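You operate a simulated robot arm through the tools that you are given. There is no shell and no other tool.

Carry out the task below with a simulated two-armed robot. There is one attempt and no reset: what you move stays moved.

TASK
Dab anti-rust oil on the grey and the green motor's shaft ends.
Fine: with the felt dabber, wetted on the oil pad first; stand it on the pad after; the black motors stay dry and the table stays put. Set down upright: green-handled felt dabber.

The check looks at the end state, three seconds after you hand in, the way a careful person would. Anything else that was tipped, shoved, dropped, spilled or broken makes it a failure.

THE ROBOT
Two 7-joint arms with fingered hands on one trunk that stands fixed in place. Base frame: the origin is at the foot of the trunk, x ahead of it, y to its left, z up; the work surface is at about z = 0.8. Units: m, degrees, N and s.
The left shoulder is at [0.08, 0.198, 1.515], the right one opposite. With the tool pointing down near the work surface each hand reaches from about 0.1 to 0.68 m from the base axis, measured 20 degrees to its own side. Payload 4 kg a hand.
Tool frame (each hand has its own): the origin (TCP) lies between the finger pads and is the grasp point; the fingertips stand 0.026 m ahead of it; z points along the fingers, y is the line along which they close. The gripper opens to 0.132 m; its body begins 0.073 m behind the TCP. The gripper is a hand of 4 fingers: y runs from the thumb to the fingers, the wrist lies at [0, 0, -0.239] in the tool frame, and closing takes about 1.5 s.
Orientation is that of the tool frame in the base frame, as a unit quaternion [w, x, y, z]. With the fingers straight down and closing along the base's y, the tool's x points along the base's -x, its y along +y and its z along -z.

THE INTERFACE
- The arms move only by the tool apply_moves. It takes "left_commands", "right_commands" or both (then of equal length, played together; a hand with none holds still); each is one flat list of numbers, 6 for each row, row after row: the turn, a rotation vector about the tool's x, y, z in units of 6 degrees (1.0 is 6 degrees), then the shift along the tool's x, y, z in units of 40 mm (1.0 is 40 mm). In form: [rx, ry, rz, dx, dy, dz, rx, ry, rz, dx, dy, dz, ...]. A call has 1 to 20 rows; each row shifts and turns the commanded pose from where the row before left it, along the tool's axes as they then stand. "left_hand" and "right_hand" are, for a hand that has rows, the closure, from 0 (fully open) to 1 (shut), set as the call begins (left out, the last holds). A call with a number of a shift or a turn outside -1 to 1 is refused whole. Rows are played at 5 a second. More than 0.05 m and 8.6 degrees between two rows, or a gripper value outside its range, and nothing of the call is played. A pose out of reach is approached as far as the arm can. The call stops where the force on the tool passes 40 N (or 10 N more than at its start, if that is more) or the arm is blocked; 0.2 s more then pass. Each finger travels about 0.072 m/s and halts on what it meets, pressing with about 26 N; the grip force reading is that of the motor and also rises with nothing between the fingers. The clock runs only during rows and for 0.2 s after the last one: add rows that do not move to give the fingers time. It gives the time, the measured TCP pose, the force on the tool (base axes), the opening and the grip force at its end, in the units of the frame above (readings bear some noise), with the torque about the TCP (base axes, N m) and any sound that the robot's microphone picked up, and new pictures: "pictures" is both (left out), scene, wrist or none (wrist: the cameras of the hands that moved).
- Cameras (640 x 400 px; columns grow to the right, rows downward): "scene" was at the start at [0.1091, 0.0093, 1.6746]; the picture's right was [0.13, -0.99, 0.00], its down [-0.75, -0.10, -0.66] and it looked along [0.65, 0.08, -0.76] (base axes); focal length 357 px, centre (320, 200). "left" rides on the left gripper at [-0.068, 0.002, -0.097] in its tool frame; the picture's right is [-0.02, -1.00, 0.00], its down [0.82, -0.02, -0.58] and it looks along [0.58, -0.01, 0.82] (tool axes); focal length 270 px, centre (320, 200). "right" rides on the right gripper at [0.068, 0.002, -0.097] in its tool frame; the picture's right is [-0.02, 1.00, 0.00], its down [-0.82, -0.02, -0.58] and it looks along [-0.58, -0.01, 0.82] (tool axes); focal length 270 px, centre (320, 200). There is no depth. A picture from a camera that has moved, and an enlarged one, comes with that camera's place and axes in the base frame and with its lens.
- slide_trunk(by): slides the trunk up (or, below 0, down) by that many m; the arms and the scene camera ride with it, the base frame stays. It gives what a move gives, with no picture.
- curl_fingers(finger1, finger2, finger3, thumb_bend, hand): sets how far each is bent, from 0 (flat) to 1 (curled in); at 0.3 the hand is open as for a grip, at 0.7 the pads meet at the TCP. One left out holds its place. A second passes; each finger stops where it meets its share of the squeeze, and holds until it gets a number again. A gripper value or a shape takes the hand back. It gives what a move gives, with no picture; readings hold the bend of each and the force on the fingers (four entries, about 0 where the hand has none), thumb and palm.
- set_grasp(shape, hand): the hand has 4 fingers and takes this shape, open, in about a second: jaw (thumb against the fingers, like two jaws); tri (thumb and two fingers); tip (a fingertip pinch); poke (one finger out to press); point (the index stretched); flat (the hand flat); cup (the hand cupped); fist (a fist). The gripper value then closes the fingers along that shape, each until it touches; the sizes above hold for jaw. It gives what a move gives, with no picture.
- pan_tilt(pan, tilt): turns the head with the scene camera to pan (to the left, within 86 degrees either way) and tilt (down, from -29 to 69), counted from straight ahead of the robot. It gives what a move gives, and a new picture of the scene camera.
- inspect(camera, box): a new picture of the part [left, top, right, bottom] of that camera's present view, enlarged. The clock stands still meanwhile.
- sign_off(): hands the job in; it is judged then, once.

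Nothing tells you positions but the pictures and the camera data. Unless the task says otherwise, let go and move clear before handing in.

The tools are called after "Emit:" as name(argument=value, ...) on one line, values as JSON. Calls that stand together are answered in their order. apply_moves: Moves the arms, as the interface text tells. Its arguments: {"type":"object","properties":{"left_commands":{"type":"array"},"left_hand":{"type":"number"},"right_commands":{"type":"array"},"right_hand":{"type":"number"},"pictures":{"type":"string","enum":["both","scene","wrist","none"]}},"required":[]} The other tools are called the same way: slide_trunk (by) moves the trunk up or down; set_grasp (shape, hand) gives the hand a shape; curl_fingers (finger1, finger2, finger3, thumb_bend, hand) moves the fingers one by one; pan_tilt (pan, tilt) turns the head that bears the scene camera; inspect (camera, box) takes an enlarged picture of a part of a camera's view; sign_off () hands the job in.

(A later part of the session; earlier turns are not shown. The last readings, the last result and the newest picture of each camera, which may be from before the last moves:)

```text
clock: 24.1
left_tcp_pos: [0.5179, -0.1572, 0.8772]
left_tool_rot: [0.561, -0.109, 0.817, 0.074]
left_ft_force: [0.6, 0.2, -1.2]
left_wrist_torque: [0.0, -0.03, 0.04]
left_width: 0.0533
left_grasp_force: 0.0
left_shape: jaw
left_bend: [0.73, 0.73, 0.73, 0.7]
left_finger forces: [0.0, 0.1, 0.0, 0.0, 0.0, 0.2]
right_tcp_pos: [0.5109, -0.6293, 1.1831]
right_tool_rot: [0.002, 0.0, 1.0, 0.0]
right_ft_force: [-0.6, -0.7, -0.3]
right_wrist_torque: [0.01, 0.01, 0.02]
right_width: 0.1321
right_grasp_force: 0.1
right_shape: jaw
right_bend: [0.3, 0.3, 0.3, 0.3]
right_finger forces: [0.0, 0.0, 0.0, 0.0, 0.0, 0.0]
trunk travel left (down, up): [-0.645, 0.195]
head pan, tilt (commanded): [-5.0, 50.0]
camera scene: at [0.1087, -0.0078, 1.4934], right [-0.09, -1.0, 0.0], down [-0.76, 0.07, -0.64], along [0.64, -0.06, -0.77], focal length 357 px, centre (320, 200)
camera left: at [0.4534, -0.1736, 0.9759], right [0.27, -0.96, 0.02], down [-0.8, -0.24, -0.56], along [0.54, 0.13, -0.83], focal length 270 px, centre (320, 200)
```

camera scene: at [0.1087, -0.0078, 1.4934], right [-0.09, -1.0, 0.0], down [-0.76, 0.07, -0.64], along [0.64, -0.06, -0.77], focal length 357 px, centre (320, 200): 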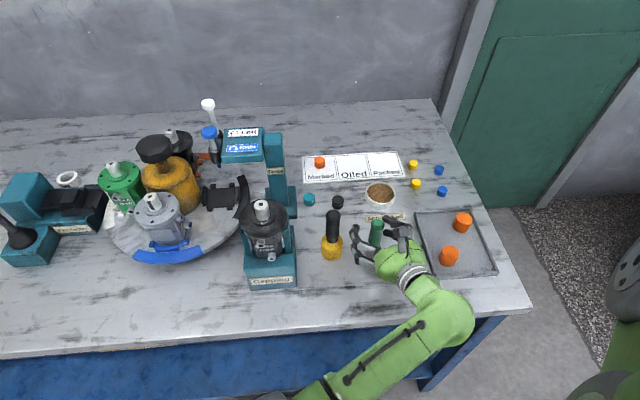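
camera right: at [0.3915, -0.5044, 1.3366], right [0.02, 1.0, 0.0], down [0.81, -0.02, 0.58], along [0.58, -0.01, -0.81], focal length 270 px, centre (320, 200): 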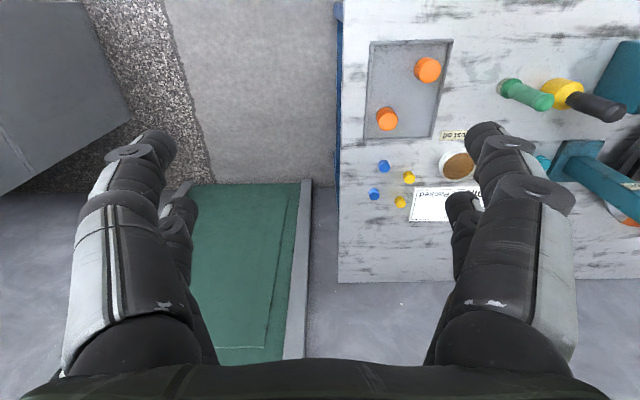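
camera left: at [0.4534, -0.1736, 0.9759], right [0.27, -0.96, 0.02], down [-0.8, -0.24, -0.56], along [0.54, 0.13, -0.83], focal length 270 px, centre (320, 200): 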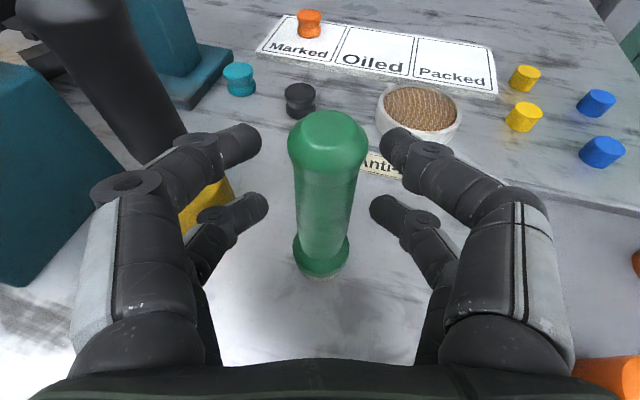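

The fingers straddle the handle at z = 0.877, clear of the bottle and about 2.5 mm too far left. I'll shift right slightly and then close.

Emit:
apply_moves(left_commands=[0, 0, 0, 0, -0.06, 0], pictures="none")

Emit:
apply_moves(left_commands=[0, 0, 0, 0, 0, 0, 0, 0, 0, 0, 0, 0, 0, 0, 0, 0, 0, 0, 0, 0, 0, 0, 0, 0, 0, 0, 0, 0, 0, 0, 0, 0, 0, 0, 0, 0, 0, 0, 0, 0, 0, 0], left_hand=1.0, pictures="both")

```text
clock: 24.5
left_tcp_pos: [0.5174, -0.1615, 0.8757]
left_tool_rot: [0.562, -0.108, 0.817, 0.074]
left_ft_force: [0.9, 0.1, 0.3]
left_wrist_torque: [-0.03, 0.02, -0.01]
left_width: 0.0532
left_grasp_force: 0.1
left_shape: jaw
left_bend: [0.73, 0.73, 0.73, 0.7]
left_finger forces: [0.0, 0.0, 0.0, 0.0, 0.0, 0.0]
right_tcp_pos: [0.51, -0.6304, 1.1846]
right_tool_rot: [0.001, 0.0, 1.0, 0.0]
right_ft_force: [0.1, -0.1, -0.2]
right_wrist_torque: [0.05, -0.01, -0.01]
right_width: 0.1318
right_grasp_force: 0.0
right_shape: jaw
right_bend: [0.3, 0.3, 0.3, 0.3]
right_finger forces: [0.0, 0.0, 0.0, 0.0, 0.0, 0.0]
trunk travel left (down, up): [-0.645, 0.195]
head pan, tilt (commanded): [-5.0, 50.0]
```

```text
clock: 26.1
left_tcp_pos: [0.5175, -0.1611, 0.8769]
left_tool_rot: [0.562, -0.108, 0.817, 0.074]
left_ft_force: [0.6, -0.1, -0.4]
left_wrist_torque: [0.01, -0.01, 0.01]
left_width: 0.0
left_grasp_force: 26.1
left_shape: jaw
left_bend: [0.67, 0.74, 0.74, 0.69]
left_finger forces: [0.0, 0.0, 0.0, 0.0, 0.0, 0.0]
right_tcp_pos: [0.5098, -0.6294, 1.1833]
right_tool_rot: [0.002, 0.0, 1.0, -0.001]
right_ft_force: [1.2, -0.1, -0.1]
right_wrist_torque: [-0.02, -0.02, 0.02]
right_width: 0.1316
right_grasp_force: 0.2
right_shape: jaw
right_bend: [0.3, 0.3, 0.3, 0.3]
right_finger forces: [0.1, 0.0, 0.0, 0.0, 0.1, 0.0]
trunk travel left (down, up): [-0.645, 0.195]
head pan, tilt (commanded): [-5.0, 50.0]
camera scene: at [0.1084, -0.0076, 1.4934], right [-0.09, -1.0, 0.0], down [-0.76, 0.07, -0.64], along [0.64, -0.06, -0.77], focal length 357 px, centre (320, 200)
camera left: at [0.4539, -0.1764, 0.9762], right [0.27, -0.96, 0.02], down [-0.8, -0.24, -0.56], along [0.54, 0.13, -0.83], focal length 270 px, centre (320, 200)
```

scene: 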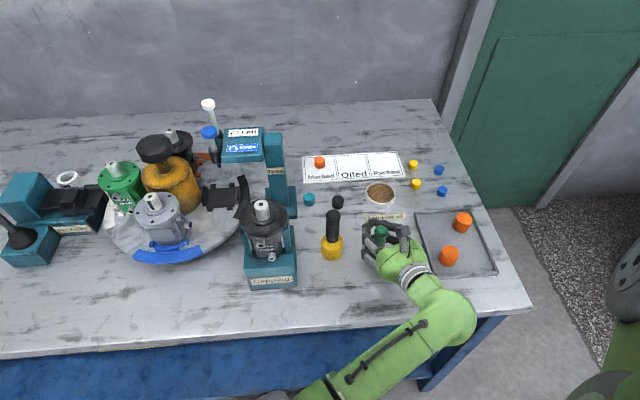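
left: 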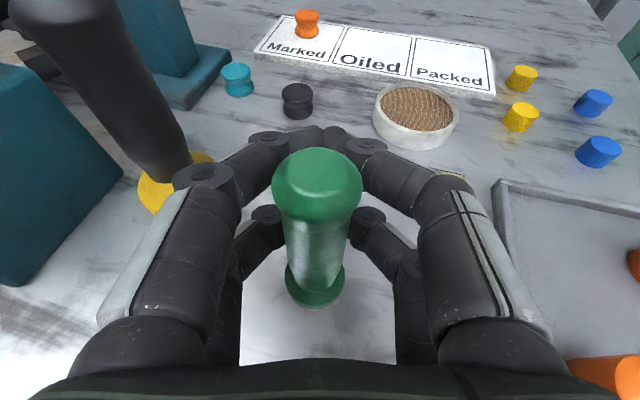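

The fingers closed without pinching: the tips met in front of the handle and slid the dabber about 2 cm toward the palm. It still stands upright, at about (0.497, -0.165), and nothing else was touched. I'll study the finger geometry on the free right hand before regripping.

Emit:
apply_moves(right_commands=[0, 0, 0, 0, 0, 0, 0, 0, 0, 0, 0, 0, 0, 0, 0, 0, 0, 0, 0, 0, 0, 0, 0, 0, 0, 0, 0, 0, 0, 0, 0, 0, 0, 0, 0, 0], right_hand=0.8, pictures="wrist")

Emit:
inspect(camera="left", box=[180, 80, 460, 330])

Emit:
inspect(camera="scene", box=[330, 190, 460, 300])

```text
clock: 27.5
left_tcp_pos: [0.5169, -0.1603, 0.8777]
left_tool_rot: [0.561, -0.108, 0.817, 0.074]
left_ft_force: [0.0, -0.1, -0.2]
left_wrist_torque: [-0.02, -0.01, -0.03]
left_width: 0.0
left_grasp_force: 26.3
left_shape: jaw
left_bend: [0.67, 0.74, 0.74, 0.69]
left_finger forces: [0.0, 0.1, 0.1, 0.0, 0.0, 0.0]
right_tcp_pos: [0.5104, -0.6298, 1.1841]
right_tool_rot: [0.001, 0.0, 1.0, -0.001]
right_ft_force: [-0.5, -0.2, 0.2]
right_wrist_torque: [0.01, -0.01, 0.0]
right_width: 0.0267
right_grasp_force: 0.0
right_shape: jaw
right_bend: [0.73, 0.73, 0.73, 0.7]
right_finger forces: [0.1, 0.0, 0.1, 0.0, 0.1, 0.0]
trunk travel left (down, up): [-0.645, 0.195]
head pan, tilt (commanded): [-5.0, 50.0]
camera right: at [0.4418, -0.6289, 1.2804], right [0.02, 1.0, 0.0], down [0.81, -0.02, 0.58], along [0.58, -0.02, -0.81], focal length 270 px, centre (320, 200)
```

right: 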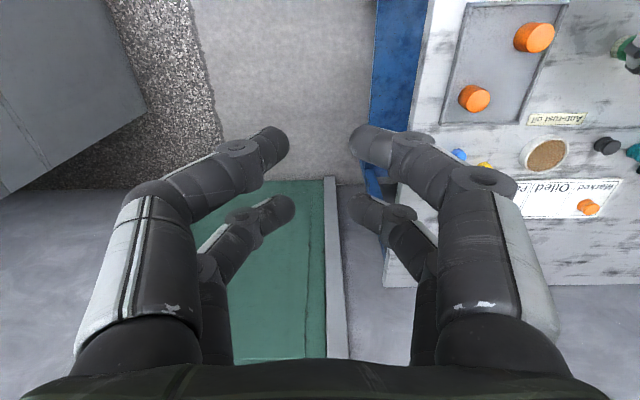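

```text
1.60 times, centred on (320, 205) of left
camera zoom: at [0.4539, -0.1764, 0.9762], right [0.27, -0.96, 0.02], down [-0.8, -0.24, -0.56], along [0.54, 0.13, -0.83], focal length 432 px, centre (320, 192)
```

zoom: 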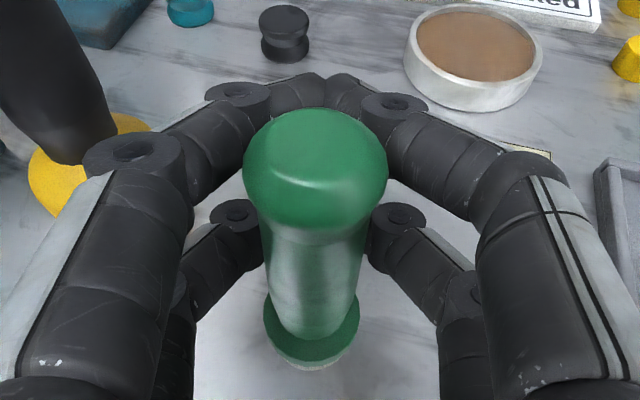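

```text
3.64 times, centred on (395, 245) of scene
camera zoom: at [0.1085, -0.0076, 1.4934], right [-0.09, -1.0, 0.0], down [-0.76, 0.07, -0.64], along [0.64, -0.06, -0.77], focal length 1298 px, centre (47, 36)
```

zoom: 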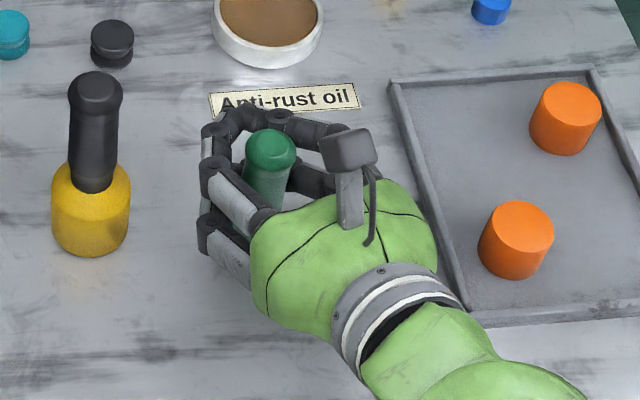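

The finger pads actually pinch about 16 mm ahead of the TCP, and the dabber was too deep in the hand. I'll reopen, check the dabber, then back the hand off so the handle sits at the fingertips.

Emit:
apply_moves(left_commands=[0, 0, 0, 0, 0, 0, 0, 0, 0, 0, 0, 0, 0, 0, 0, 0, 0, 0, 0, 0, 0, 0, 0, 0, 0, 0, 0, 0, 0, 0], left_hand=0.52, pictures="wrist")

```text
clock: 28.7
left_tcp_pos: [0.518, -0.161, 0.8773]
left_tool_rot: [0.561, -0.107, 0.817, 0.073]
left_ft_force: [0.5, 0.9, 0.6]
left_wrist_torque: [0.0, 0.0, 0.03]
left_width: 0.0628
left_grasp_force: 0.2
left_shape: jaw
left_bend: [0.73, 0.73, 0.73, 0.7]
left_finger forces: [0.0, 0.1, 0.0, 0.0, 0.1, 0.1]
right_tcp_pos: [0.51, -0.6305, 1.1843]
right_tool_rot: [0.002, 0.0, 1.0, -0.001]
right_ft_force: [0.1, 0.1, -0.7]
right_wrist_torque: [-0.02, -0.02, 0.02]
right_width: 0.0267
right_grasp_force: 0.0
right_shape: jaw
right_bend: [0.73, 0.73, 0.73, 0.7]
right_finger forces: [0.1, 0.1, 0.0, 0.0, 0.0, 0.0]
trunk travel left (down, up): [-0.645, 0.195]
head pan, tilt (commanded): [-5.0, 50.0]
camera left: at [0.4539, -0.1764, 0.9762], right [0.27, -0.96, 0.02], down [-0.8, -0.24, -0.56], along [0.54, 0.13, -0.83], focal length 270 px, centre (320, 200)
```

left: 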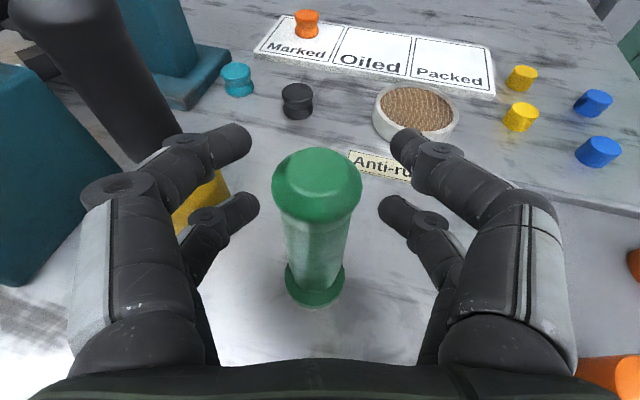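

The dabber stands upright and centred. I'll back the hand off 37 mm horizontally and tilt to about 81°.

Emit:
apply_moves(left_commands=[0, 0, 0, 0.166, 0, -0.432, 0, 0, 0, 0.166, 0, -0.432, 0, -0.67, 0, 0, 0, 0, 0, -0.67, 0, 0, 0, 0, 0, -0.67, 0, 0, 0, 0], pictures="both")

```text
clock: 29.9
left_tcp_pos: [0.4831, -0.1701, 0.8766]
left_tool_rot: [0.645, -0.099, 0.753, 0.085]
left_ft_force: [-0.5, 0.1, 0.2]
left_wrist_torque: [-0.01, -0.02, 0.02]
left_width: 0.0629
left_grasp_force: 0.0
left_shape: jaw
left_bend: [0.73, 0.73, 0.73, 0.7]
left_finger forces: [0.0, 0.0, 0.1, 0.0, 0.0, 0.0]
right_tcp_pos: [0.5102, -0.6306, 1.1837]
right_tool_rot: [0.002, 0.001, 1.0, -0.001]
right_ft_force: [0.5, -0.5, 0.2]
right_wrist_torque: [-0.01, 0.0, 0.04]
right_width: 0.0267
right_grasp_force: 0.1
right_shape: jaw
right_bend: [0.73, 0.73, 0.73, 0.7]
right_finger forces: [0.0, 0.0, 0.0, 0.0, 0.0, 0.0]
trunk travel left (down, up): [-0.645, 0.195]
head pan, tilt (commanded): [-5.0, 50.0]
camera scene: at [0.1082, -0.0078, 1.4934], right [-0.09, -1.0, 0.0], down [-0.76, 0.07, -0.64], along [0.64, -0.06, -0.77], focal length 357 px, centre (320, 200)
camera left: at [0.3995, -0.1909, 0.9595], right [0.26, -0.96, 0.03], down [-0.67, -0.2, -0.72], along [0.7, 0.17, -0.7], focal length 270 px, centre (320, 200)
```

scene: 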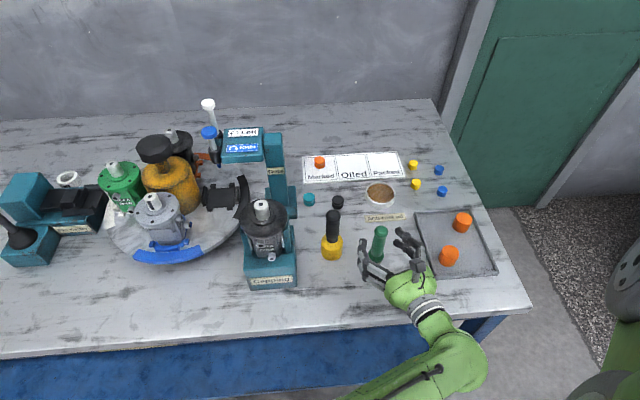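
left: 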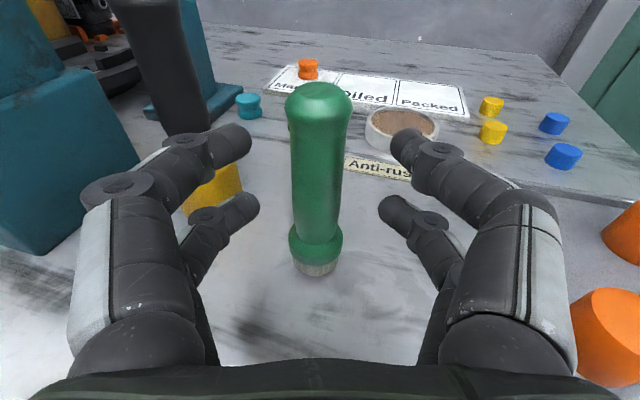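

The dabber is now centred between the fingertips, with the axis about 15.7 mm ahead of the TCP, matching the pad position. I'll close most of the way first and verify.

Emit:
apply_moves(left_commands=[0, 0, 0, 0, 0, 0, 0, 0, 0, 0, 0, 0, 0, 0, 0, 0, 0, 0, 0, 0, 0, 0, 0, 0], left_hand=0.76, pictures="wrist")

```text
clock: 30.9
left_tcp_pos: [0.4818, -0.1713, 0.8766]
left_tool_rot: [0.645, -0.098, 0.753, 0.084]
left_ft_force: [1.1, -0.5, 0.6]
left_wrist_torque: [0.0, 0.02, 0.01]
left_width: 0.0321
left_grasp_force: 0.1
left_shape: jaw
left_bend: [0.73, 0.73, 0.73, 0.7]
left_finger forces: [0.1, 0.0, 0.0, 0.1, 0.1, 0.1]
right_tcp_pos: [0.5098, -0.6299, 1.1842]
right_tool_rot: [0.002, 0.0, 1.0, 0.0]
right_ft_force: [0.4, -0.8, -0.4]
right_wrist_torque: [-0.04, 0.0, 0.0]
right_width: 0.0264
right_grasp_force: 0.1
right_shape: jaw
right_bend: [0.73, 0.73, 0.73, 0.7]
right_finger forces: [0.0, 0.1, 0.1, 0.1, 0.0, 0.1]
trunk travel left (down, up): [-0.645, 0.195]
head pan, tilt (commanded): [-5.0, 50.0]
camera left: at [0.3997, -0.1908, 0.9596], right [0.26, -0.96, 0.03], down [-0.67, -0.2, -0.72], along [0.7, 0.17, -0.7], focal length 270 px, centre (320, 200)
```

left: 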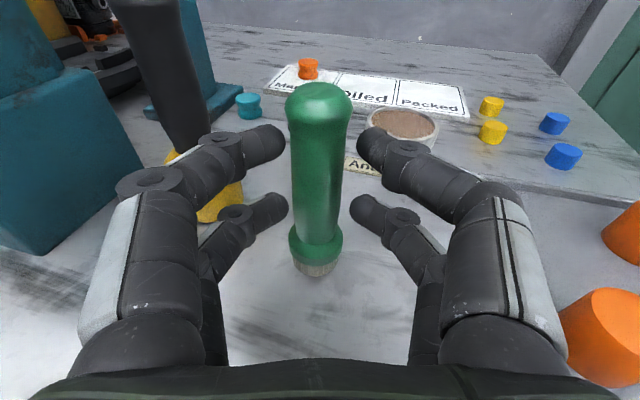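

The fingertips flank the handle symmetrically. I'll close fully now.

Emit:
apply_moves(left_commands=[0, 0, 0, 0, 0, 0, 0, 0, 0, 0, 0, 0, 0, 0, 0, 0, 0, 0, 0, 0, 0, 0, 0, 0, 0, 0, 0, 0, 0, 0], left_hand=1.0, pictures="wrist")

```text
clock: 32.1
left_tcp_pos: [0.4822, -0.1701, 0.8765]
left_tool_rot: [0.645, -0.1, 0.753, 0.085]
left_ft_force: [-0.2, -0.2, -0.1]
left_wrist_torque: [-0.02, 0.03, 0.04]
left_width: 0.0192
left_grasp_force: 26.1
left_shape: jaw
left_bend: [0.73, 0.73, 0.72, 0.7]
left_finger forces: [23.1, 22.3, 21.9, 0.0, 23.3, 0.0]
right_tcp_pos: [0.5099, -0.6298, 1.1847]
right_tool_rot: [0.001, 0.001, 1.0, -0.001]
right_ft_force: [1.0, -0.8, -0.2]
right_wrist_torque: [0.02, 0.01, -0.01]
right_width: 0.0265
right_grasp_force: 0.0
right_shape: jaw
right_bend: [0.73, 0.73, 0.73, 0.7]
right_finger forces: [0.0, 0.0, 0.0, 0.0, 0.1, 0.1]
trunk travel left (down, up): [-0.645, 0.195]
head pan, tilt (commanded): [-5.0, 50.0]
camera left: at [0.3997, -0.1909, 0.9596], right [0.26, -0.96, 0.03], down [-0.67, -0.2, -0.72], along [0.7, 0.17, -0.7], focal length 270 px, centre (320, 200)
```

left: 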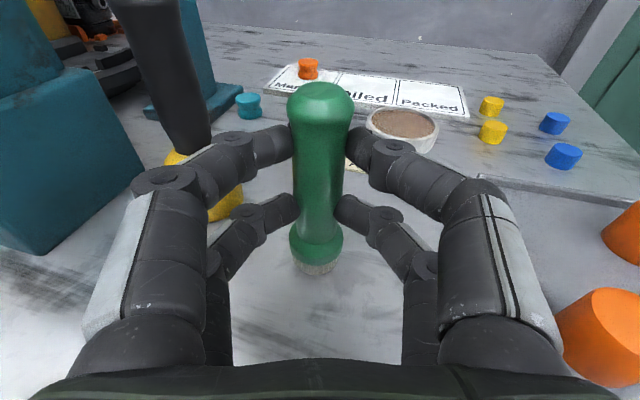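

All four fingers press with about 22 N and the handle is held squarely. I'll lift 6 cm and look.

Emit:
apply_moves(left_commands=[0, 0, 0, -0.494, 0, -0.077, 0, 0, 0, -0.494, 0, -0.077, 0, 0, 0, -0.494, 0, -0.077], pictures="both")

```text
clock: 32.9
left_tcp_pos: [0.4816, -0.1692, 0.9367]
left_tool_rot: [0.644, -0.099, 0.754, 0.085]
left_ft_force: [0.2, -0.1, -1.3]
left_wrist_torque: [-0.02, -0.02, 0.03]
left_width: 0.0191
left_grasp_force: 26.2
left_shape: jaw
left_bend: [0.73, 0.73, 0.72, 0.7]
left_finger forces: [23.3, 22.2, 21.8, 0.1, 23.4, 0.1]
right_tcp_pos: [0.5103, -0.6298, 1.1848]
right_tool_rot: [0.002, 0.0, 1.0, -0.001]
right_ft_force: [-0.1, -0.3, -0.1]
right_wrist_torque: [0.02, -0.04, 0.0]
right_width: 0.0272
right_grasp_force: 0.1
right_shape: jaw
right_bend: [0.73, 0.73, 0.73, 0.7]
right_finger forces: [0.0, 0.1, 0.0, 0.0, 0.1, 0.0]
trunk travel left (down, up): [-0.645, 0.195]
head pan, tilt (commanded): [-5.0, 50.0]
camera scene: at [0.1084, -0.0076, 1.4933], right [-0.09, -1.0, 0.0], down [-0.76, 0.07, -0.64], along [0.64, -0.06, -0.77], focal length 357 px, centre (320, 200)
camera left: at [0.399, -0.1901, 1.02], right [0.26, -0.96, 0.02], down [-0.67, -0.2, -0.72], along [0.7, 0.17, -0.7], focal length 270 px, centre (320, 200)
```

scene: 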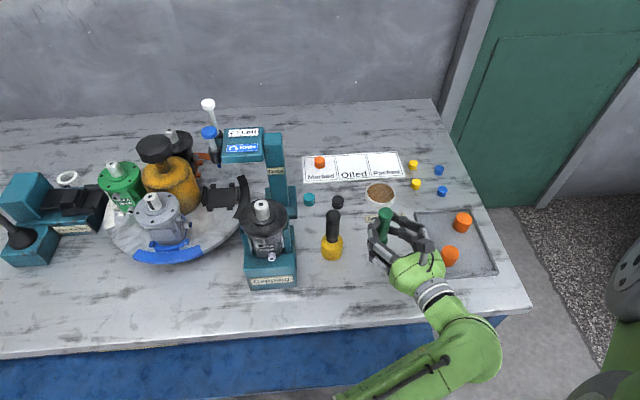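
left: 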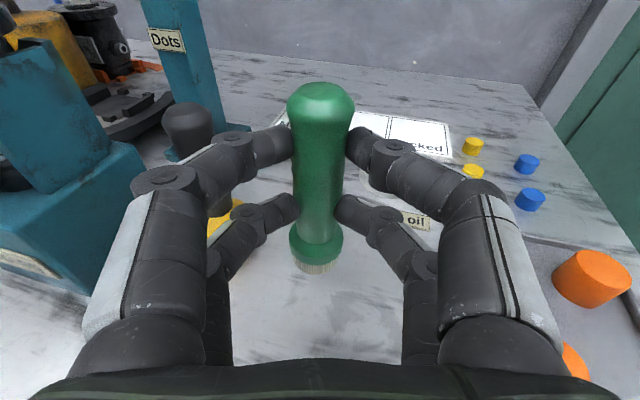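

The dabber is lifted and held rigidly, with the felt bottom about 0.0765 m below the TCP. I'll get a precise look at the pad.

Emit:
inspect(camera="scene", box=[340, 160, 440, 230])

Emit:
inspect(camera="right", box=[440, 90, 640, 230])

Emit:
inspect(camera="left", box=[230, 60, 430, 300])

```text
5.71 times, centred on (390, 195) of scene
camera zoom: at [0.1084, -0.0076, 1.4933], right [-0.09, -1.0, 0.0], down [-0.76, 0.07, -0.64], along [0.64, -0.06, -0.77], focal length 2039 px, centre (-80, 229)
```

zoom: 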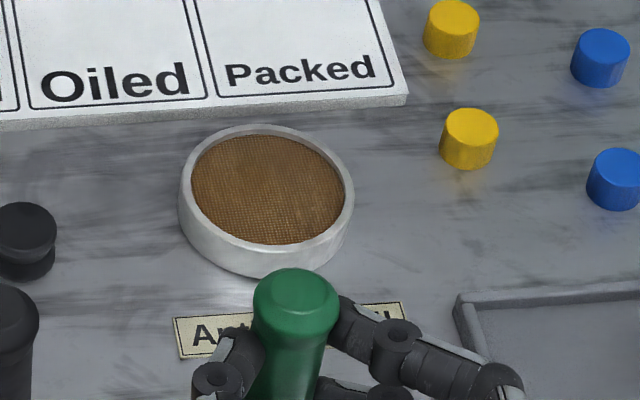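

```text
2.86 times, centred on (540, 160) of right
camera zoom: at [0.4417, -0.6289, 1.2804], right [0.02, 1.0, 0.0], down [0.81, -0.02, 0.58], along [0.58, -0.02, -0.81], focal length 772 px, centre (-309, 314)
```

zoom: 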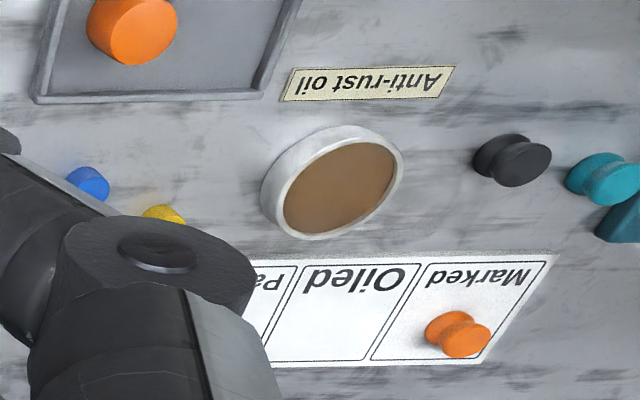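

```text
1.67 times, centred on (330, 180) of left
camera zoom: at [0.399, -0.1901, 1.02], right [0.26, -0.96, 0.02], down [-0.67, -0.2, -0.72], along [0.7, 0.17, -0.7], focal length 450 px, centre (303, 233)
```

zoom: 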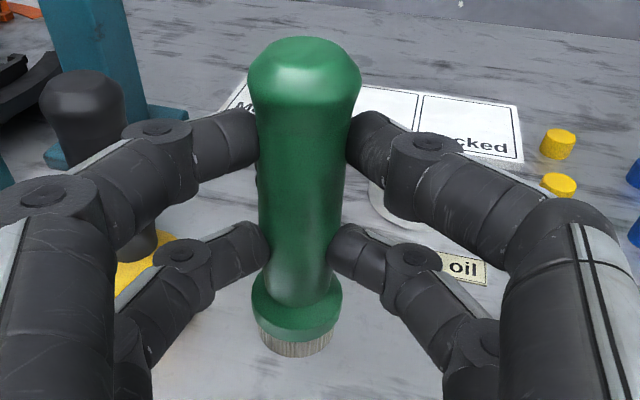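

The pad centre is at about (0.68, -0.209), with its surface near z = 0.815. I'll turn the hand to heading about -6° to stay clear of the bottle, then carry the dabber over the pad at a safe height.

Emit:
apply_moves(left_commands=[0.865, 0, 0.135, -0.1235, 0, -0.019, 0.865, 0, 0.135, -0.1235, 0, -0.019, 0.865, 0, 0.135, -0.1235, 0, -0.019, 0.865, 0, 0.135, -0.1235, 0, -0.019, 0, 0, 0, -0.119, -0.078, 0.766, 0, 0, 0, -0.119, -0.078, 0.766, 0, 0, 0, -0.119, -0.078, 0.766, 0, 0, 0, -0.119, -0.078, 0.766, 0, 0, 0, -0.119, -0.078, 0.766, 0, 0, 0, -0.119, -0.078, 0.766], pictures="both")

```text
clock: 35.1
left_tcp_pos: [0.6673, -0.2093, 0.9562]
left_tool_rot: [0.649, 0.039, 0.759, -0.034]
left_ft_force: [-0.6, 1.1, -1.9]
left_wrist_torque: [0.01, 0.03, 0.02]
left_width: 0.0192
left_grasp_force: 26.3
left_shape: jaw
left_bend: [0.73, 0.73, 0.72, 0.7]
left_finger forces: [23.3, 20.1, 21.1, 0.0, 23.1, 0.1]
right_tcp_pos: [0.5118, -0.6312, 1.1828]
right_tool_rot: [0.002, 0.0, 1.0, -0.001]
right_ft_force: [0.2, -0.2, 0.1]
right_wrist_torque: [0.03, 0.01, 0.0]
right_width: 0.0267
right_grasp_force: 0.1
right_shape: jaw
right_bend: [0.73, 0.73, 0.73, 0.7]
right_finger forces: [0.1, 0.0, 0.1, 0.1, 0.0, 0.1]
trunk travel left (down, up): [-0.645, 0.195]
head pan, tilt (commanded): [-5.0, 50.0]
camera scene: at [0.1098, -0.0082, 1.4932], right [-0.09, -1.0, 0.0], down [-0.76, 0.07, -0.64], along [0.64, -0.06, -0.77], focal length 357 px, centre (320, 200)
camera left: at [0.5826, -0.198, 1.0391], right [-0.1, -0.99, 0.03], down [-0.7, 0.05, -0.72], along [0.71, -0.09, -0.7], focal length 270 px, centre (320, 200)
```

scene: 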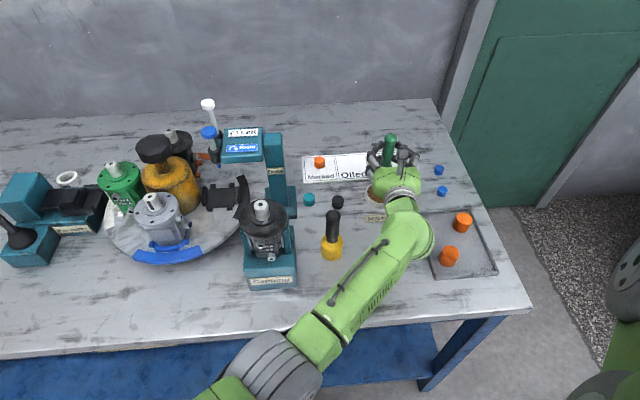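
left: 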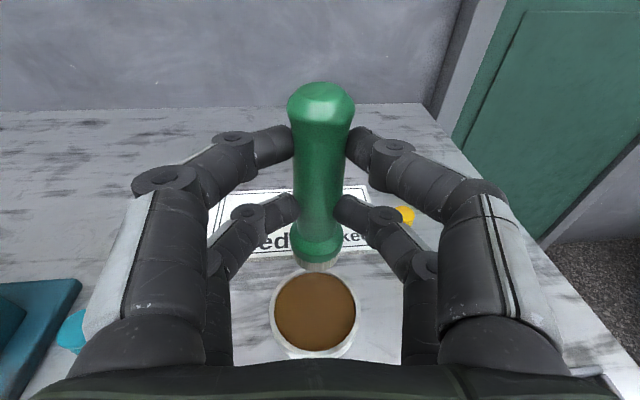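

The dabber hangs directly over the pad, within 3 mm of its centre. I'll lower 5 cm, then approach in small steps watching the force.

Emit:
apply_moves(left_commands=[0, 0, 0, 0.4117, 0, 0.0646, 0, 0, 0, 0.4117, 0, 0.0646, 0, 0, 0, 0.4117, 0, 0.0646], pictures="wrist")

```text
clock: 35.9
left_tcp_pos: [0.6661, -0.2076, 0.9066]
left_tool_rot: [0.649, 0.039, 0.759, -0.034]
left_ft_force: [0.0, -0.2, -1.3]
left_wrist_torque: [0.0, 0.05, 0.05]
left_width: 0.0189
left_grasp_force: 26.0
left_shape: jaw
left_bend: [0.73, 0.73, 0.72, 0.7]
left_finger forces: [23.1, 19.8, 20.9, 0.0, 23.2, 0.0]
right_tcp_pos: [0.5108, -0.6295, 1.1845]
right_tool_rot: [0.002, 0.0, 1.0, -0.001]
right_ft_force: [-0.6, -0.2, 0.1]
right_wrist_torque: [-0.02, 0.0, -0.01]
right_width: 0.0268
right_grasp_force: 0.0
right_shape: jaw
right_bend: [0.73, 0.73, 0.73, 0.7]
right_finger forces: [0.0, 0.0, 0.0, 0.1, 0.0, 0.0]
trunk travel left (down, up): [-0.645, 0.195]
head pan, tilt (commanded): [-5.0, 50.0]
camera left: at [0.5807, -0.1963, 0.9894], right [-0.1, -0.99, 0.03], down [-0.69, 0.05, -0.72], along [0.71, -0.09, -0.7], focal length 270 px, centre (320, 200)
```

left: 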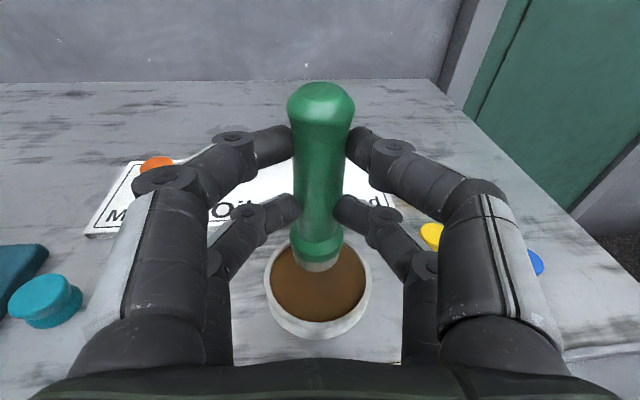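

The felt is about 15 mm above the pad. I'll step down gently, nudging 4 mm back toward the pad's centre.

Emit:
apply_moves(left_commands=[0, 0, 0, 0.0154, 0, -0.0988, 0, 0, 0, 0.074, 0, 0.0116, 0, 0, 0, 0.074, 0, 0.0116, 0, 0, 0, 0.074, 0, 0.0116], pictures="none")

Emit:
apply_moves(left_commands=[0, 0, 0, 0.074, 0, 0.0116], pictures="wrist")

```text
clock: 36.9
left_tcp_pos: [0.6594, -0.2077, 0.8969]
left_tool_rot: [0.649, 0.04, 0.759, -0.034]
left_ft_force: [0.3, 0.5, -1.1]
left_wrist_torque: [0.0, 0.01, 0.0]
left_width: 0.019
left_grasp_force: 25.5
left_shape: jaw
left_bend: [0.73, 0.73, 0.72, 0.7]
left_finger forces: [23.1, 19.6, 21.0, 0.0, 23.2, 0.0]
right_tcp_pos: [0.5097, -0.63, 1.1834]
right_tool_rot: [0.001, 0.0, 1.0, -0.001]
right_ft_force: [-0.2, -0.2, 0.8]
right_wrist_torque: [0.02, 0.01, 0.0]
right_width: 0.0267
right_grasp_force: 0.0
right_shape: jaw
right_bend: [0.73, 0.73, 0.73, 0.7]
right_finger forces: [0.0, 0.1, 0.0, 0.1, 0.1, 0.1]
trunk travel left (down, up): [-0.645, 0.195]
head pan, tilt (commanded): [-5.0, 50.0]
```

```text
clock: 37.3
left_tcp_pos: [0.6612, -0.2069, 0.8944]
left_tool_rot: [0.649, 0.039, 0.759, -0.033]
left_ft_force: [0.7, -0.2, -0.2]
left_wrist_torque: [0.02, 0.04, -0.01]
left_width: 0.0189
left_grasp_force: 26.0
left_shape: jaw
left_bend: [0.73, 0.73, 0.72, 0.7]
left_finger forces: [23.1, 19.8, 20.9, 0.1, 23.2, 0.0]
right_tcp_pos: [0.51, -0.63, 1.1831]
right_tool_rot: [0.003, 0.001, 1.0, -0.001]
right_ft_force: [0.1, 0.0, 1.0]
right_wrist_torque: [0.03, -0.02, 0.0]
right_width: 0.0269
right_grasp_force: 0.0
right_shape: jaw
right_bend: [0.73, 0.73, 0.73, 0.7]
right_finger forces: [0.0, 0.0, 0.0, 0.0, 0.0, 0.0]
trunk travel left (down, up): [-0.645, 0.195]
head pan, tilt (commanded): [-5.0, 50.0]
camera left: at [0.5771, -0.1964, 0.9775], right [-0.1, -0.99, 0.03], down [-0.7, 0.05, -0.72], along [0.71, -0.09, -0.7], focal length 270 px, centre (320, 200)
```

left: 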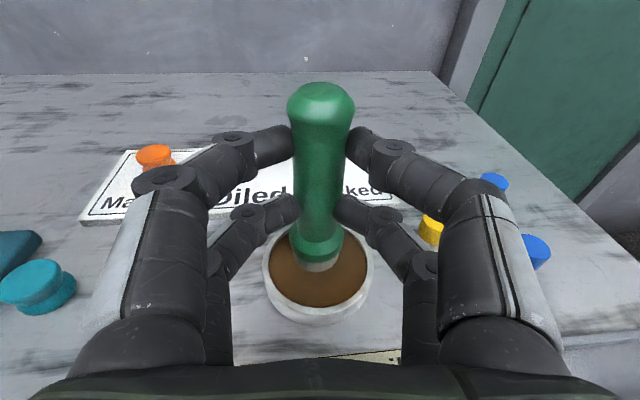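

The felt is centred over the pad with no contact yet. I'll continue down in 2–3 mm steps.

Emit:
apply_moves(left_commands=[0, 0, 0, 0.074, 0, 0.0116], pictures="none")

Emit:
apply_moves(left_commands=[0, 0, 0, 0.05, 0, 0.0078], pictures="none")

```text
clock: 37.7
left_tcp_pos: [0.6613, -0.2076, 0.8933]
left_tool_rot: [0.651, 0.039, 0.758, -0.035]
left_ft_force: [-0.4, 1.3, 2.8]
left_wrist_torque: [0.06, -0.01, -0.01]
left_width: 0.019
left_grasp_force: 26.1
left_shape: jaw
left_bend: [0.73, 0.73, 0.72, 0.7]
left_finger forces: [23.1, 20.6, 20.9, 0.0, 23.3, 0.1]
right_tcp_pos: [0.5091, -0.6298, 1.1855]
right_tool_rot: [0.002, 0.0, 1.0, -0.002]
right_ft_force: [-0.3, 0.3, 0.5]
right_wrist_torque: [0.0, -0.02, -0.02]
right_width: 0.0268
right_grasp_force: 0.1
right_shape: jaw
right_bend: [0.73, 0.73, 0.73, 0.7]
right_finger forces: [0.0, 0.1, 0.1, 0.0, 0.0, 0.0]
trunk travel left (down, up): [-0.645, 0.195]
head pan, tilt (commanded): [-5.0, 50.0]
```

```text
clock: 38.1
left_tcp_pos: [0.6613, -0.2073, 0.8931]
left_tool_rot: [0.651, 0.038, 0.757, -0.034]
left_ft_force: [-0.1, 0.8, 8.2]
left_wrist_torque: [0.02, -0.06, -0.02]
left_width: 0.0192
left_grasp_force: 26.1
left_shape: jaw
left_bend: [0.73, 0.73, 0.72, 0.7]
left_finger forces: [23.0, 21.0, 21.8, 0.1, 23.2, 0.1]
right_tcp_pos: [0.509, -0.6296, 1.1842]
right_tool_rot: [0.003, 0.0, 1.0, -0.001]
right_ft_force: [0.4, 0.4, -0.6]
right_wrist_torque: [0.0, 0.05, 0.03]
right_width: 0.0269
right_grasp_force: 0.2
right_shape: jaw
right_bend: [0.73, 0.73, 0.73, 0.7]
right_finger forces: [0.0, 0.1, 0.1, 0.0, 0.2, 0.0]
trunk travel left (down, up): [-0.645, 0.195]
head pan, tilt (commanded): [-5.0, 50.0]
```

Firm contact: about 8 N on the pad at z_tcp = 0.893. I'll hold for a second to wet the felt.

Emit:
apply_moves(left_commands=[0, 0, 0, 0, 0, 0, 0, 0, 0, 0, 0, 0, 0, 0, 0, 0, 0, 0, 0, 0, 0, 0, 0, 0, 0, 0, 0, 0, 0, 0, 0, 0, 0, 0, 0, 0], pictures="wrist")

```text
clock: 39.5
left_tcp_pos: [0.6608, -0.2066, 0.8925]
left_tool_rot: [0.652, 0.039, 0.757, -0.035]
left_ft_force: [1.4, -0.4, 18.5]
left_wrist_torque: [-0.01, -0.28, -0.03]
left_width: 0.0192
left_grasp_force: 26.0
left_shape: jaw
left_bend: [0.73, 0.73, 0.72, 0.7]
left_finger forces: [23.4, 19.0, 20.8, 0.0, 23.4, 0.0]
right_tcp_pos: [0.5083, -0.6288, 1.1864]
right_tool_rot: [0.002, 0.001, 1.0, -0.002]
right_ft_force: [1.7, 0.4, -0.5]
right_wrist_torque: [-0.05, -0.01, 0.01]
right_width: 0.0267
right_grasp_force: 0.1
right_shape: jaw
right_bend: [0.73, 0.73, 0.73, 0.7]
right_finger forces: [0.1, 0.1, 0.1, 0.0, 0.1, 0.0]
trunk travel left (down, up): [-0.645, 0.195]
head pan, tilt (commanded): [-5.0, 50.0]
camera left: at [0.5761, -0.1962, 0.9757], right [-0.1, -0.99, 0.03], down [-0.69, 0.05, -0.72], along [0.71, -0.09, -0.69], focal length 270 px, centre (320, 200)
```

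left: 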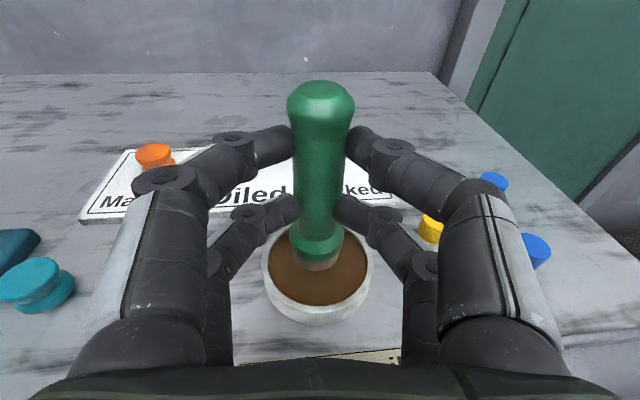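

The felt looks darker (wet). The force creeps up while holding, so on the motors I'll touch briefly and back off. Lifting off the pad now.

Emit:
apply_moves(left_commands=[0, 0, 0, -0.4, 0, -0.063, 0, 0, 0, -0.79, 0, -0.124, 0, 0, 0, -0.79, 0, -0.124, 0, 0, 0, -0.79, 0, -0.124, 0, 0, 0, -0.79, 0, -0.124], pictures="both")

Emit:
inspect(camera="left", box=[240, 180, 400, 340])

```text
clock: 40.7
left_tcp_pos: [0.6598, -0.2086, 1.0325]
left_tool_rot: [0.649, 0.039, 0.759, -0.033]
left_ft_force: [-0.7, -0.1, -0.9]
left_wrist_torque: [0.01, 0.02, 0.0]
left_width: 0.019
left_grasp_force: 25.5
left_shape: jaw
left_bend: [0.73, 0.73, 0.72, 0.7]
left_finger forces: [22.3, 20.2, 18.8, 0.1, 24.0, 0.0]
right_tcp_pos: [0.5087, -0.6291, 1.1847]
right_tool_rot: [0.002, 0.0, 1.0, -0.002]
right_ft_force: [-0.3, -0.2, 0.5]
right_wrist_torque: [-0.01, -0.01, -0.02]
right_width: 0.0269
right_grasp_force: 0.1
right_shape: jaw
right_bend: [0.73, 0.73, 0.73, 0.7]
right_finger forces: [0.0, 0.0, 0.1, 0.0, 0.0, 0.1]
trunk travel left (down, up): [-0.645, 0.195]
head pan, tilt (commanded): [-5.0, 50.0]
camera scene: at [0.1081, -0.0075, 1.4933], right [-0.09, -1.0, 0.0], down [-0.76, 0.07, -0.64], along [0.64, -0.06, -0.77], focal length 357 px, centre (320, 200)
camera left: at [0.5759, -0.1971, 1.1158], right [-0.1, -0.99, 0.02], down [-0.7, 0.05, -0.72], along [0.71, -0.09, -0.7], focal length 270 px, centre (320, 200)
```

scene: 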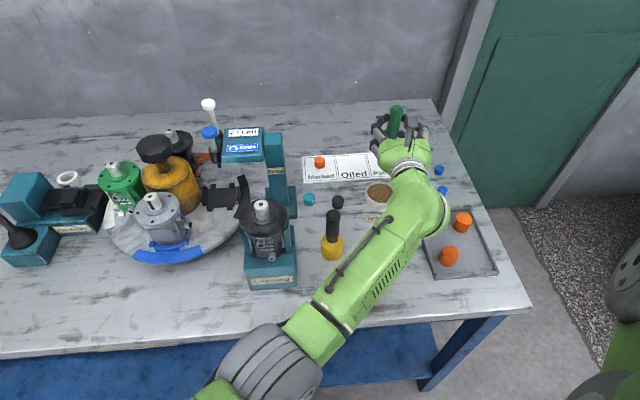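
left: 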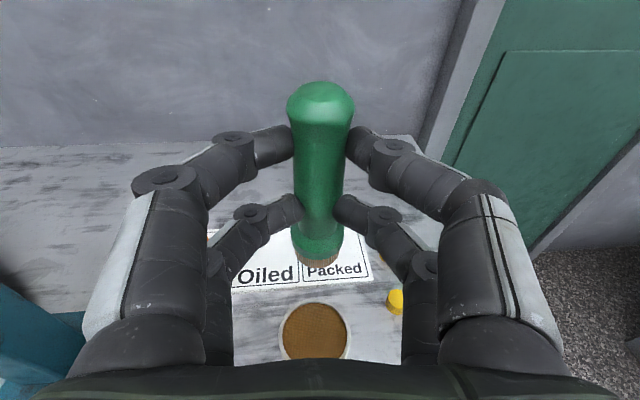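

```text
2.50 times, centred on (320, 260) of left
camera zoom: at [0.5759, -0.1971, 1.1158], right [-0.1, -0.99, 0.02], down [-0.7, 0.05, -0.72], along [0.71, -0.09, -0.7], focal length 676 px, centre (320, 50)
```

zoom: 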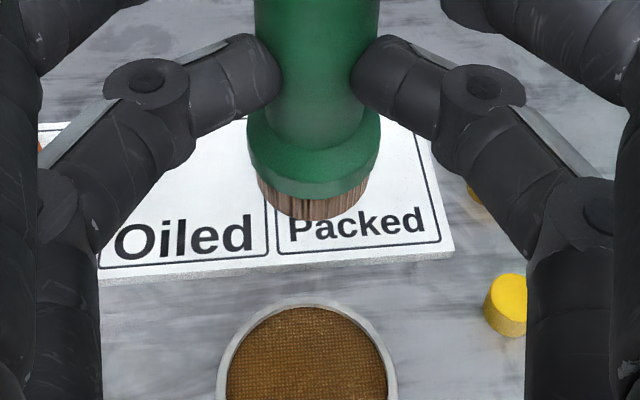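

The felt is brown with oil and the grip hasn't slipped. I'll raise the trunk back up 0.18 m, which lifts the dabber well above everything for the crossing to the motors.

Emit:
slide_trunk(by=0.18)

Emit:
pan_tilt(pan=15, tilt=50)

```text
clock: 42.7
left_tcp_pos: [0.6598, -0.2077, 1.2121]
left_tool_rot: [0.65, 0.039, 0.758, -0.034]
left_ft_force: [0.1, 0.4, -1.2]
left_wrist_torque: [0.03, 0.03, -0.01]
left_width: 0.0191
left_grasp_force: 26.2
left_shape: jaw
left_bend: [0.73, 0.73, 0.72, 0.7]
left_finger forces: [22.4, 20.1, 18.8, 0.0, 24.1, 0.0]
right_tcp_pos: [0.5099, -0.6306, 1.3634]
right_tool_rot: [0.001, 0.0, 1.0, -0.001]
right_ft_force: [0.1, 0.0, 0.4]
right_wrist_torque: [-0.01, -0.02, 0.01]
right_width: 0.0269
right_grasp_force: 0.1
right_shape: jaw
right_bend: [0.73, 0.73, 0.73, 0.7]
right_finger forces: [0.0, 0.0, 0.1, 0.0, 0.1, 0.1]
trunk travel left (down, up): [-0.825, 0.015]
head pan, tilt (commanded): [-5.0, 50.0]
```

```text
clock: 43.6
left_tcp_pos: [0.6616, -0.2086, 1.2124]
left_tool_rot: [0.649, 0.04, 0.759, -0.034]
left_ft_force: [0.7, -0.5, -1.2]
left_wrist_torque: [0.0, 0.04, -0.01]
left_width: 0.019
left_grasp_force: 26.3
left_shape: jaw
left_bend: [0.73, 0.73, 0.72, 0.7]
left_finger forces: [22.5, 20.1, 18.7, 0.0, 24.0, 0.1]
right_tcp_pos: [0.5106, -0.6289, 1.3644]
right_tool_rot: [0.002, 0.0, 1.0, -0.001]
right_ft_force: [-1.0, 0.7, 0.1]
right_wrist_torque: [-0.01, -0.04, 0.04]
right_width: 0.0268
right_grasp_force: 0.1
right_shape: jaw
right_bend: [0.73, 0.73, 0.73, 0.7]
right_finger forces: [0.0, 0.0, 0.0, 0.0, 0.0, 0.1]
trunk travel left (down, up): [-0.825, 0.015]
head pan, tilt (commanded): [15.0, 50.0]
camera scene: at [0.1065, 0.0189, 1.6733], right [0.26, -0.97, 0.0], down [-0.74, -0.2, -0.64], along [0.62, 0.17, -0.77], focal length 357 px, centre (320, 200)
```

scene: 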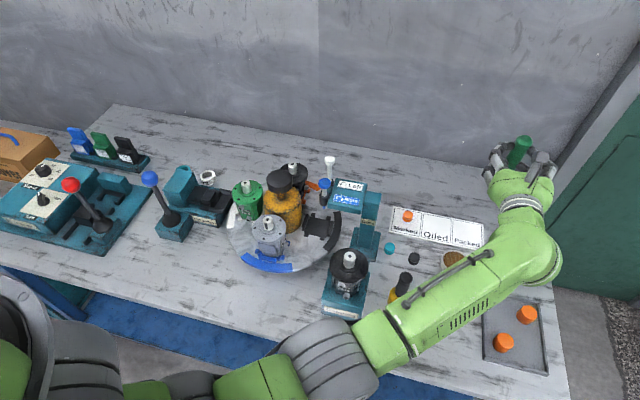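

The whole bench is in view and the motors are unobstructed. I'll zoom in to measure the shaft ends.

Emit:
inspect(camera="scene", box=[220, 150, 350, 280])

```text
3.08 times, centred on (285, 215) of scene
camera zoom: at [0.1065, 0.0189, 1.6733], right [0.26, -0.97, 0.0], down [-0.74, -0.2, -0.64], along [0.62, 0.17, -0.77], focal length 1098 px, centre (428, 154)
```

zoom: 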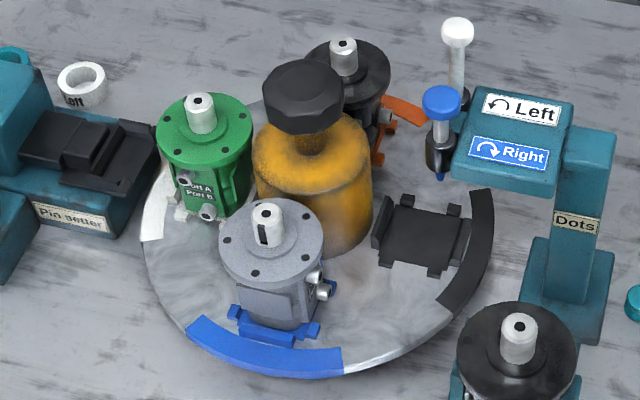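

Both shafts agree with my earlier estimates: grey at (0.583, 0.278, ~0.975) and green at (0.685, 0.380, ~0.967). I'll cross high, keeping the dabber 10+ cm away from both black motors, to above the grey shaft.

Emit:
apply_moves(left_commands=[-0.988, 0, -0.155, 0, 0, 0, 0, 0, 0, 0.028, 0.936, -0.179, 0, 0, 0, 0.028, 0.936, -0.179, 0, 0, 0, 0.028, 0.936, -0.179, 0, 0, 0, 0.028, 0.936, -0.179, 0, 0, 0, 0.028, 0.936, -0.179, 0, 0, 0, 0.028, 0.936, -0.179, 0, 0, 0, 0.028, 0.936, -0.179, 0, 0, 0, 0.028, 0.936, -0.179], pictures="scene")

```text
clock: 45.6
left_tcp_pos: [0.6045, 0.0961, 1.2162]
left_tool_rot: [0.65, -0.001, 0.76, 0.001]
left_ft_force: [0.4, 0.3, -1.0]
left_wrist_torque: [-0.02, 0.05, -0.01]
left_width: 0.0189
left_grasp_force: 26.5
left_shape: jaw
left_bend: [0.73, 0.73, 0.72, 0.7]
left_finger forces: [22.7, 20.0, 21.0, 0.0, 23.9, 0.0]
right_tcp_pos: [0.5095, -0.6293, 1.3653]
right_tool_rot: [0.003, 0.0, 1.0, -0.003]
right_ft_force: [-1.1, 0.6, 0.1]
right_wrist_torque: [0.0, -0.02, -0.02]
right_width: 0.0269
right_grasp_force: 0.2
right_shape: jaw
right_bend: [0.73, 0.73, 0.73, 0.7]
right_finger forces: [0.0, 0.1, 0.0, 0.0, 0.0, 0.1]
trunk travel left (down, up): [-0.825, 0.015]
head pan, tilt (commanded): [15.0, 50.0]
camera scene: at [0.1054, 0.02, 1.6734], right [0.26, -0.97, 0.0], down [-0.74, -0.2, -0.64], along [0.62, 0.17, -0.77], focal length 357 px, centre (320, 200)
```

scene: 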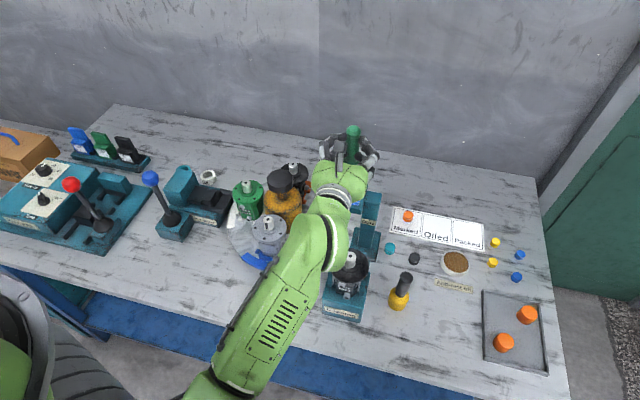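

Everything is still in order. I'll continue to above the grey shaft.

Emit:
apply_moves(left_commands=[0, 0, 0, 0.0287, 0.91, -0.183, 0, 0, 0, 0.0287, 0.91, -0.183, 0, 0, 0, 0.0287, 0.91, -0.183, 0, 0, 0, 0.0287, 0.91, -0.183, 0, 0, 0, 0.0287, 0.91, -0.183], pictures="both")

```text
clock: 46.8
left_tcp_pos: [0.574, 0.2089, 1.231]
left_tool_rot: [0.651, -0.005, 0.759, 0.005]
left_ft_force: [-0.1, -0.7, -1.3]
left_wrist_torque: [0.02, 0.05, -0.03]
left_width: 0.0186
left_grasp_force: 25.8
left_shape: jaw
left_bend: [0.73, 0.73, 0.72, 0.7]
left_finger forces: [22.9, 19.9, 20.8, 0.0, 23.7, 0.0]
left hand out of reach, approached as far as the arm can: row 3, 4, 5
right_tcp_pos: [0.5111, -0.63, 1.3643]
right_tool_rot: [0.002, 0.0, 1.0, -0.002]
right_ft_force: [-1.5, 1.0, -0.3]
right_wrist_torque: [0.01, 0.02, -0.01]
right_width: 0.0268
right_grasp_force: 0.0
right_shape: jaw
right_bend: [0.73, 0.73, 0.73, 0.7]
right_finger forces: [0.0, 0.1, 0.0, 0.0, 0.0, 0.0]
trunk travel left (down, up): [-0.825, 0.015]
head pan, tilt (commanded): [15.0, 50.0]
camera scene: at [0.1076, 0.0196, 1.6733], right [0.26, -0.97, 0.0], down [-0.74, -0.2, -0.64], along [0.62, 0.17, -0.77], focal length 357 px, centre (320, 200)
camera left: at [0.4879, 0.2092, 1.3139], right [0.02, -1.0, 0.02], down [-0.7, -0.03, -0.72], along [0.72, 0.0, -0.7], focal length 270 px, centre (320, 200)
```

scene: 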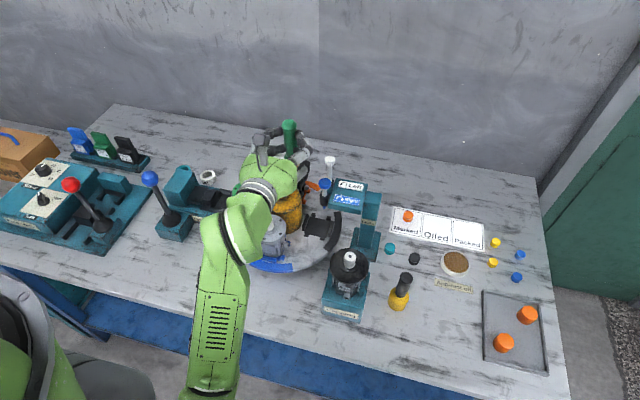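
left: 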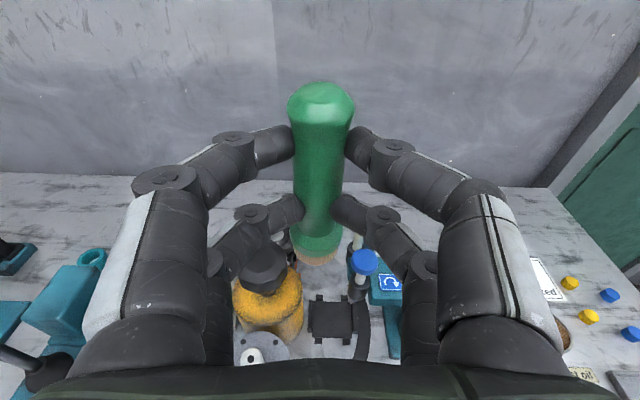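

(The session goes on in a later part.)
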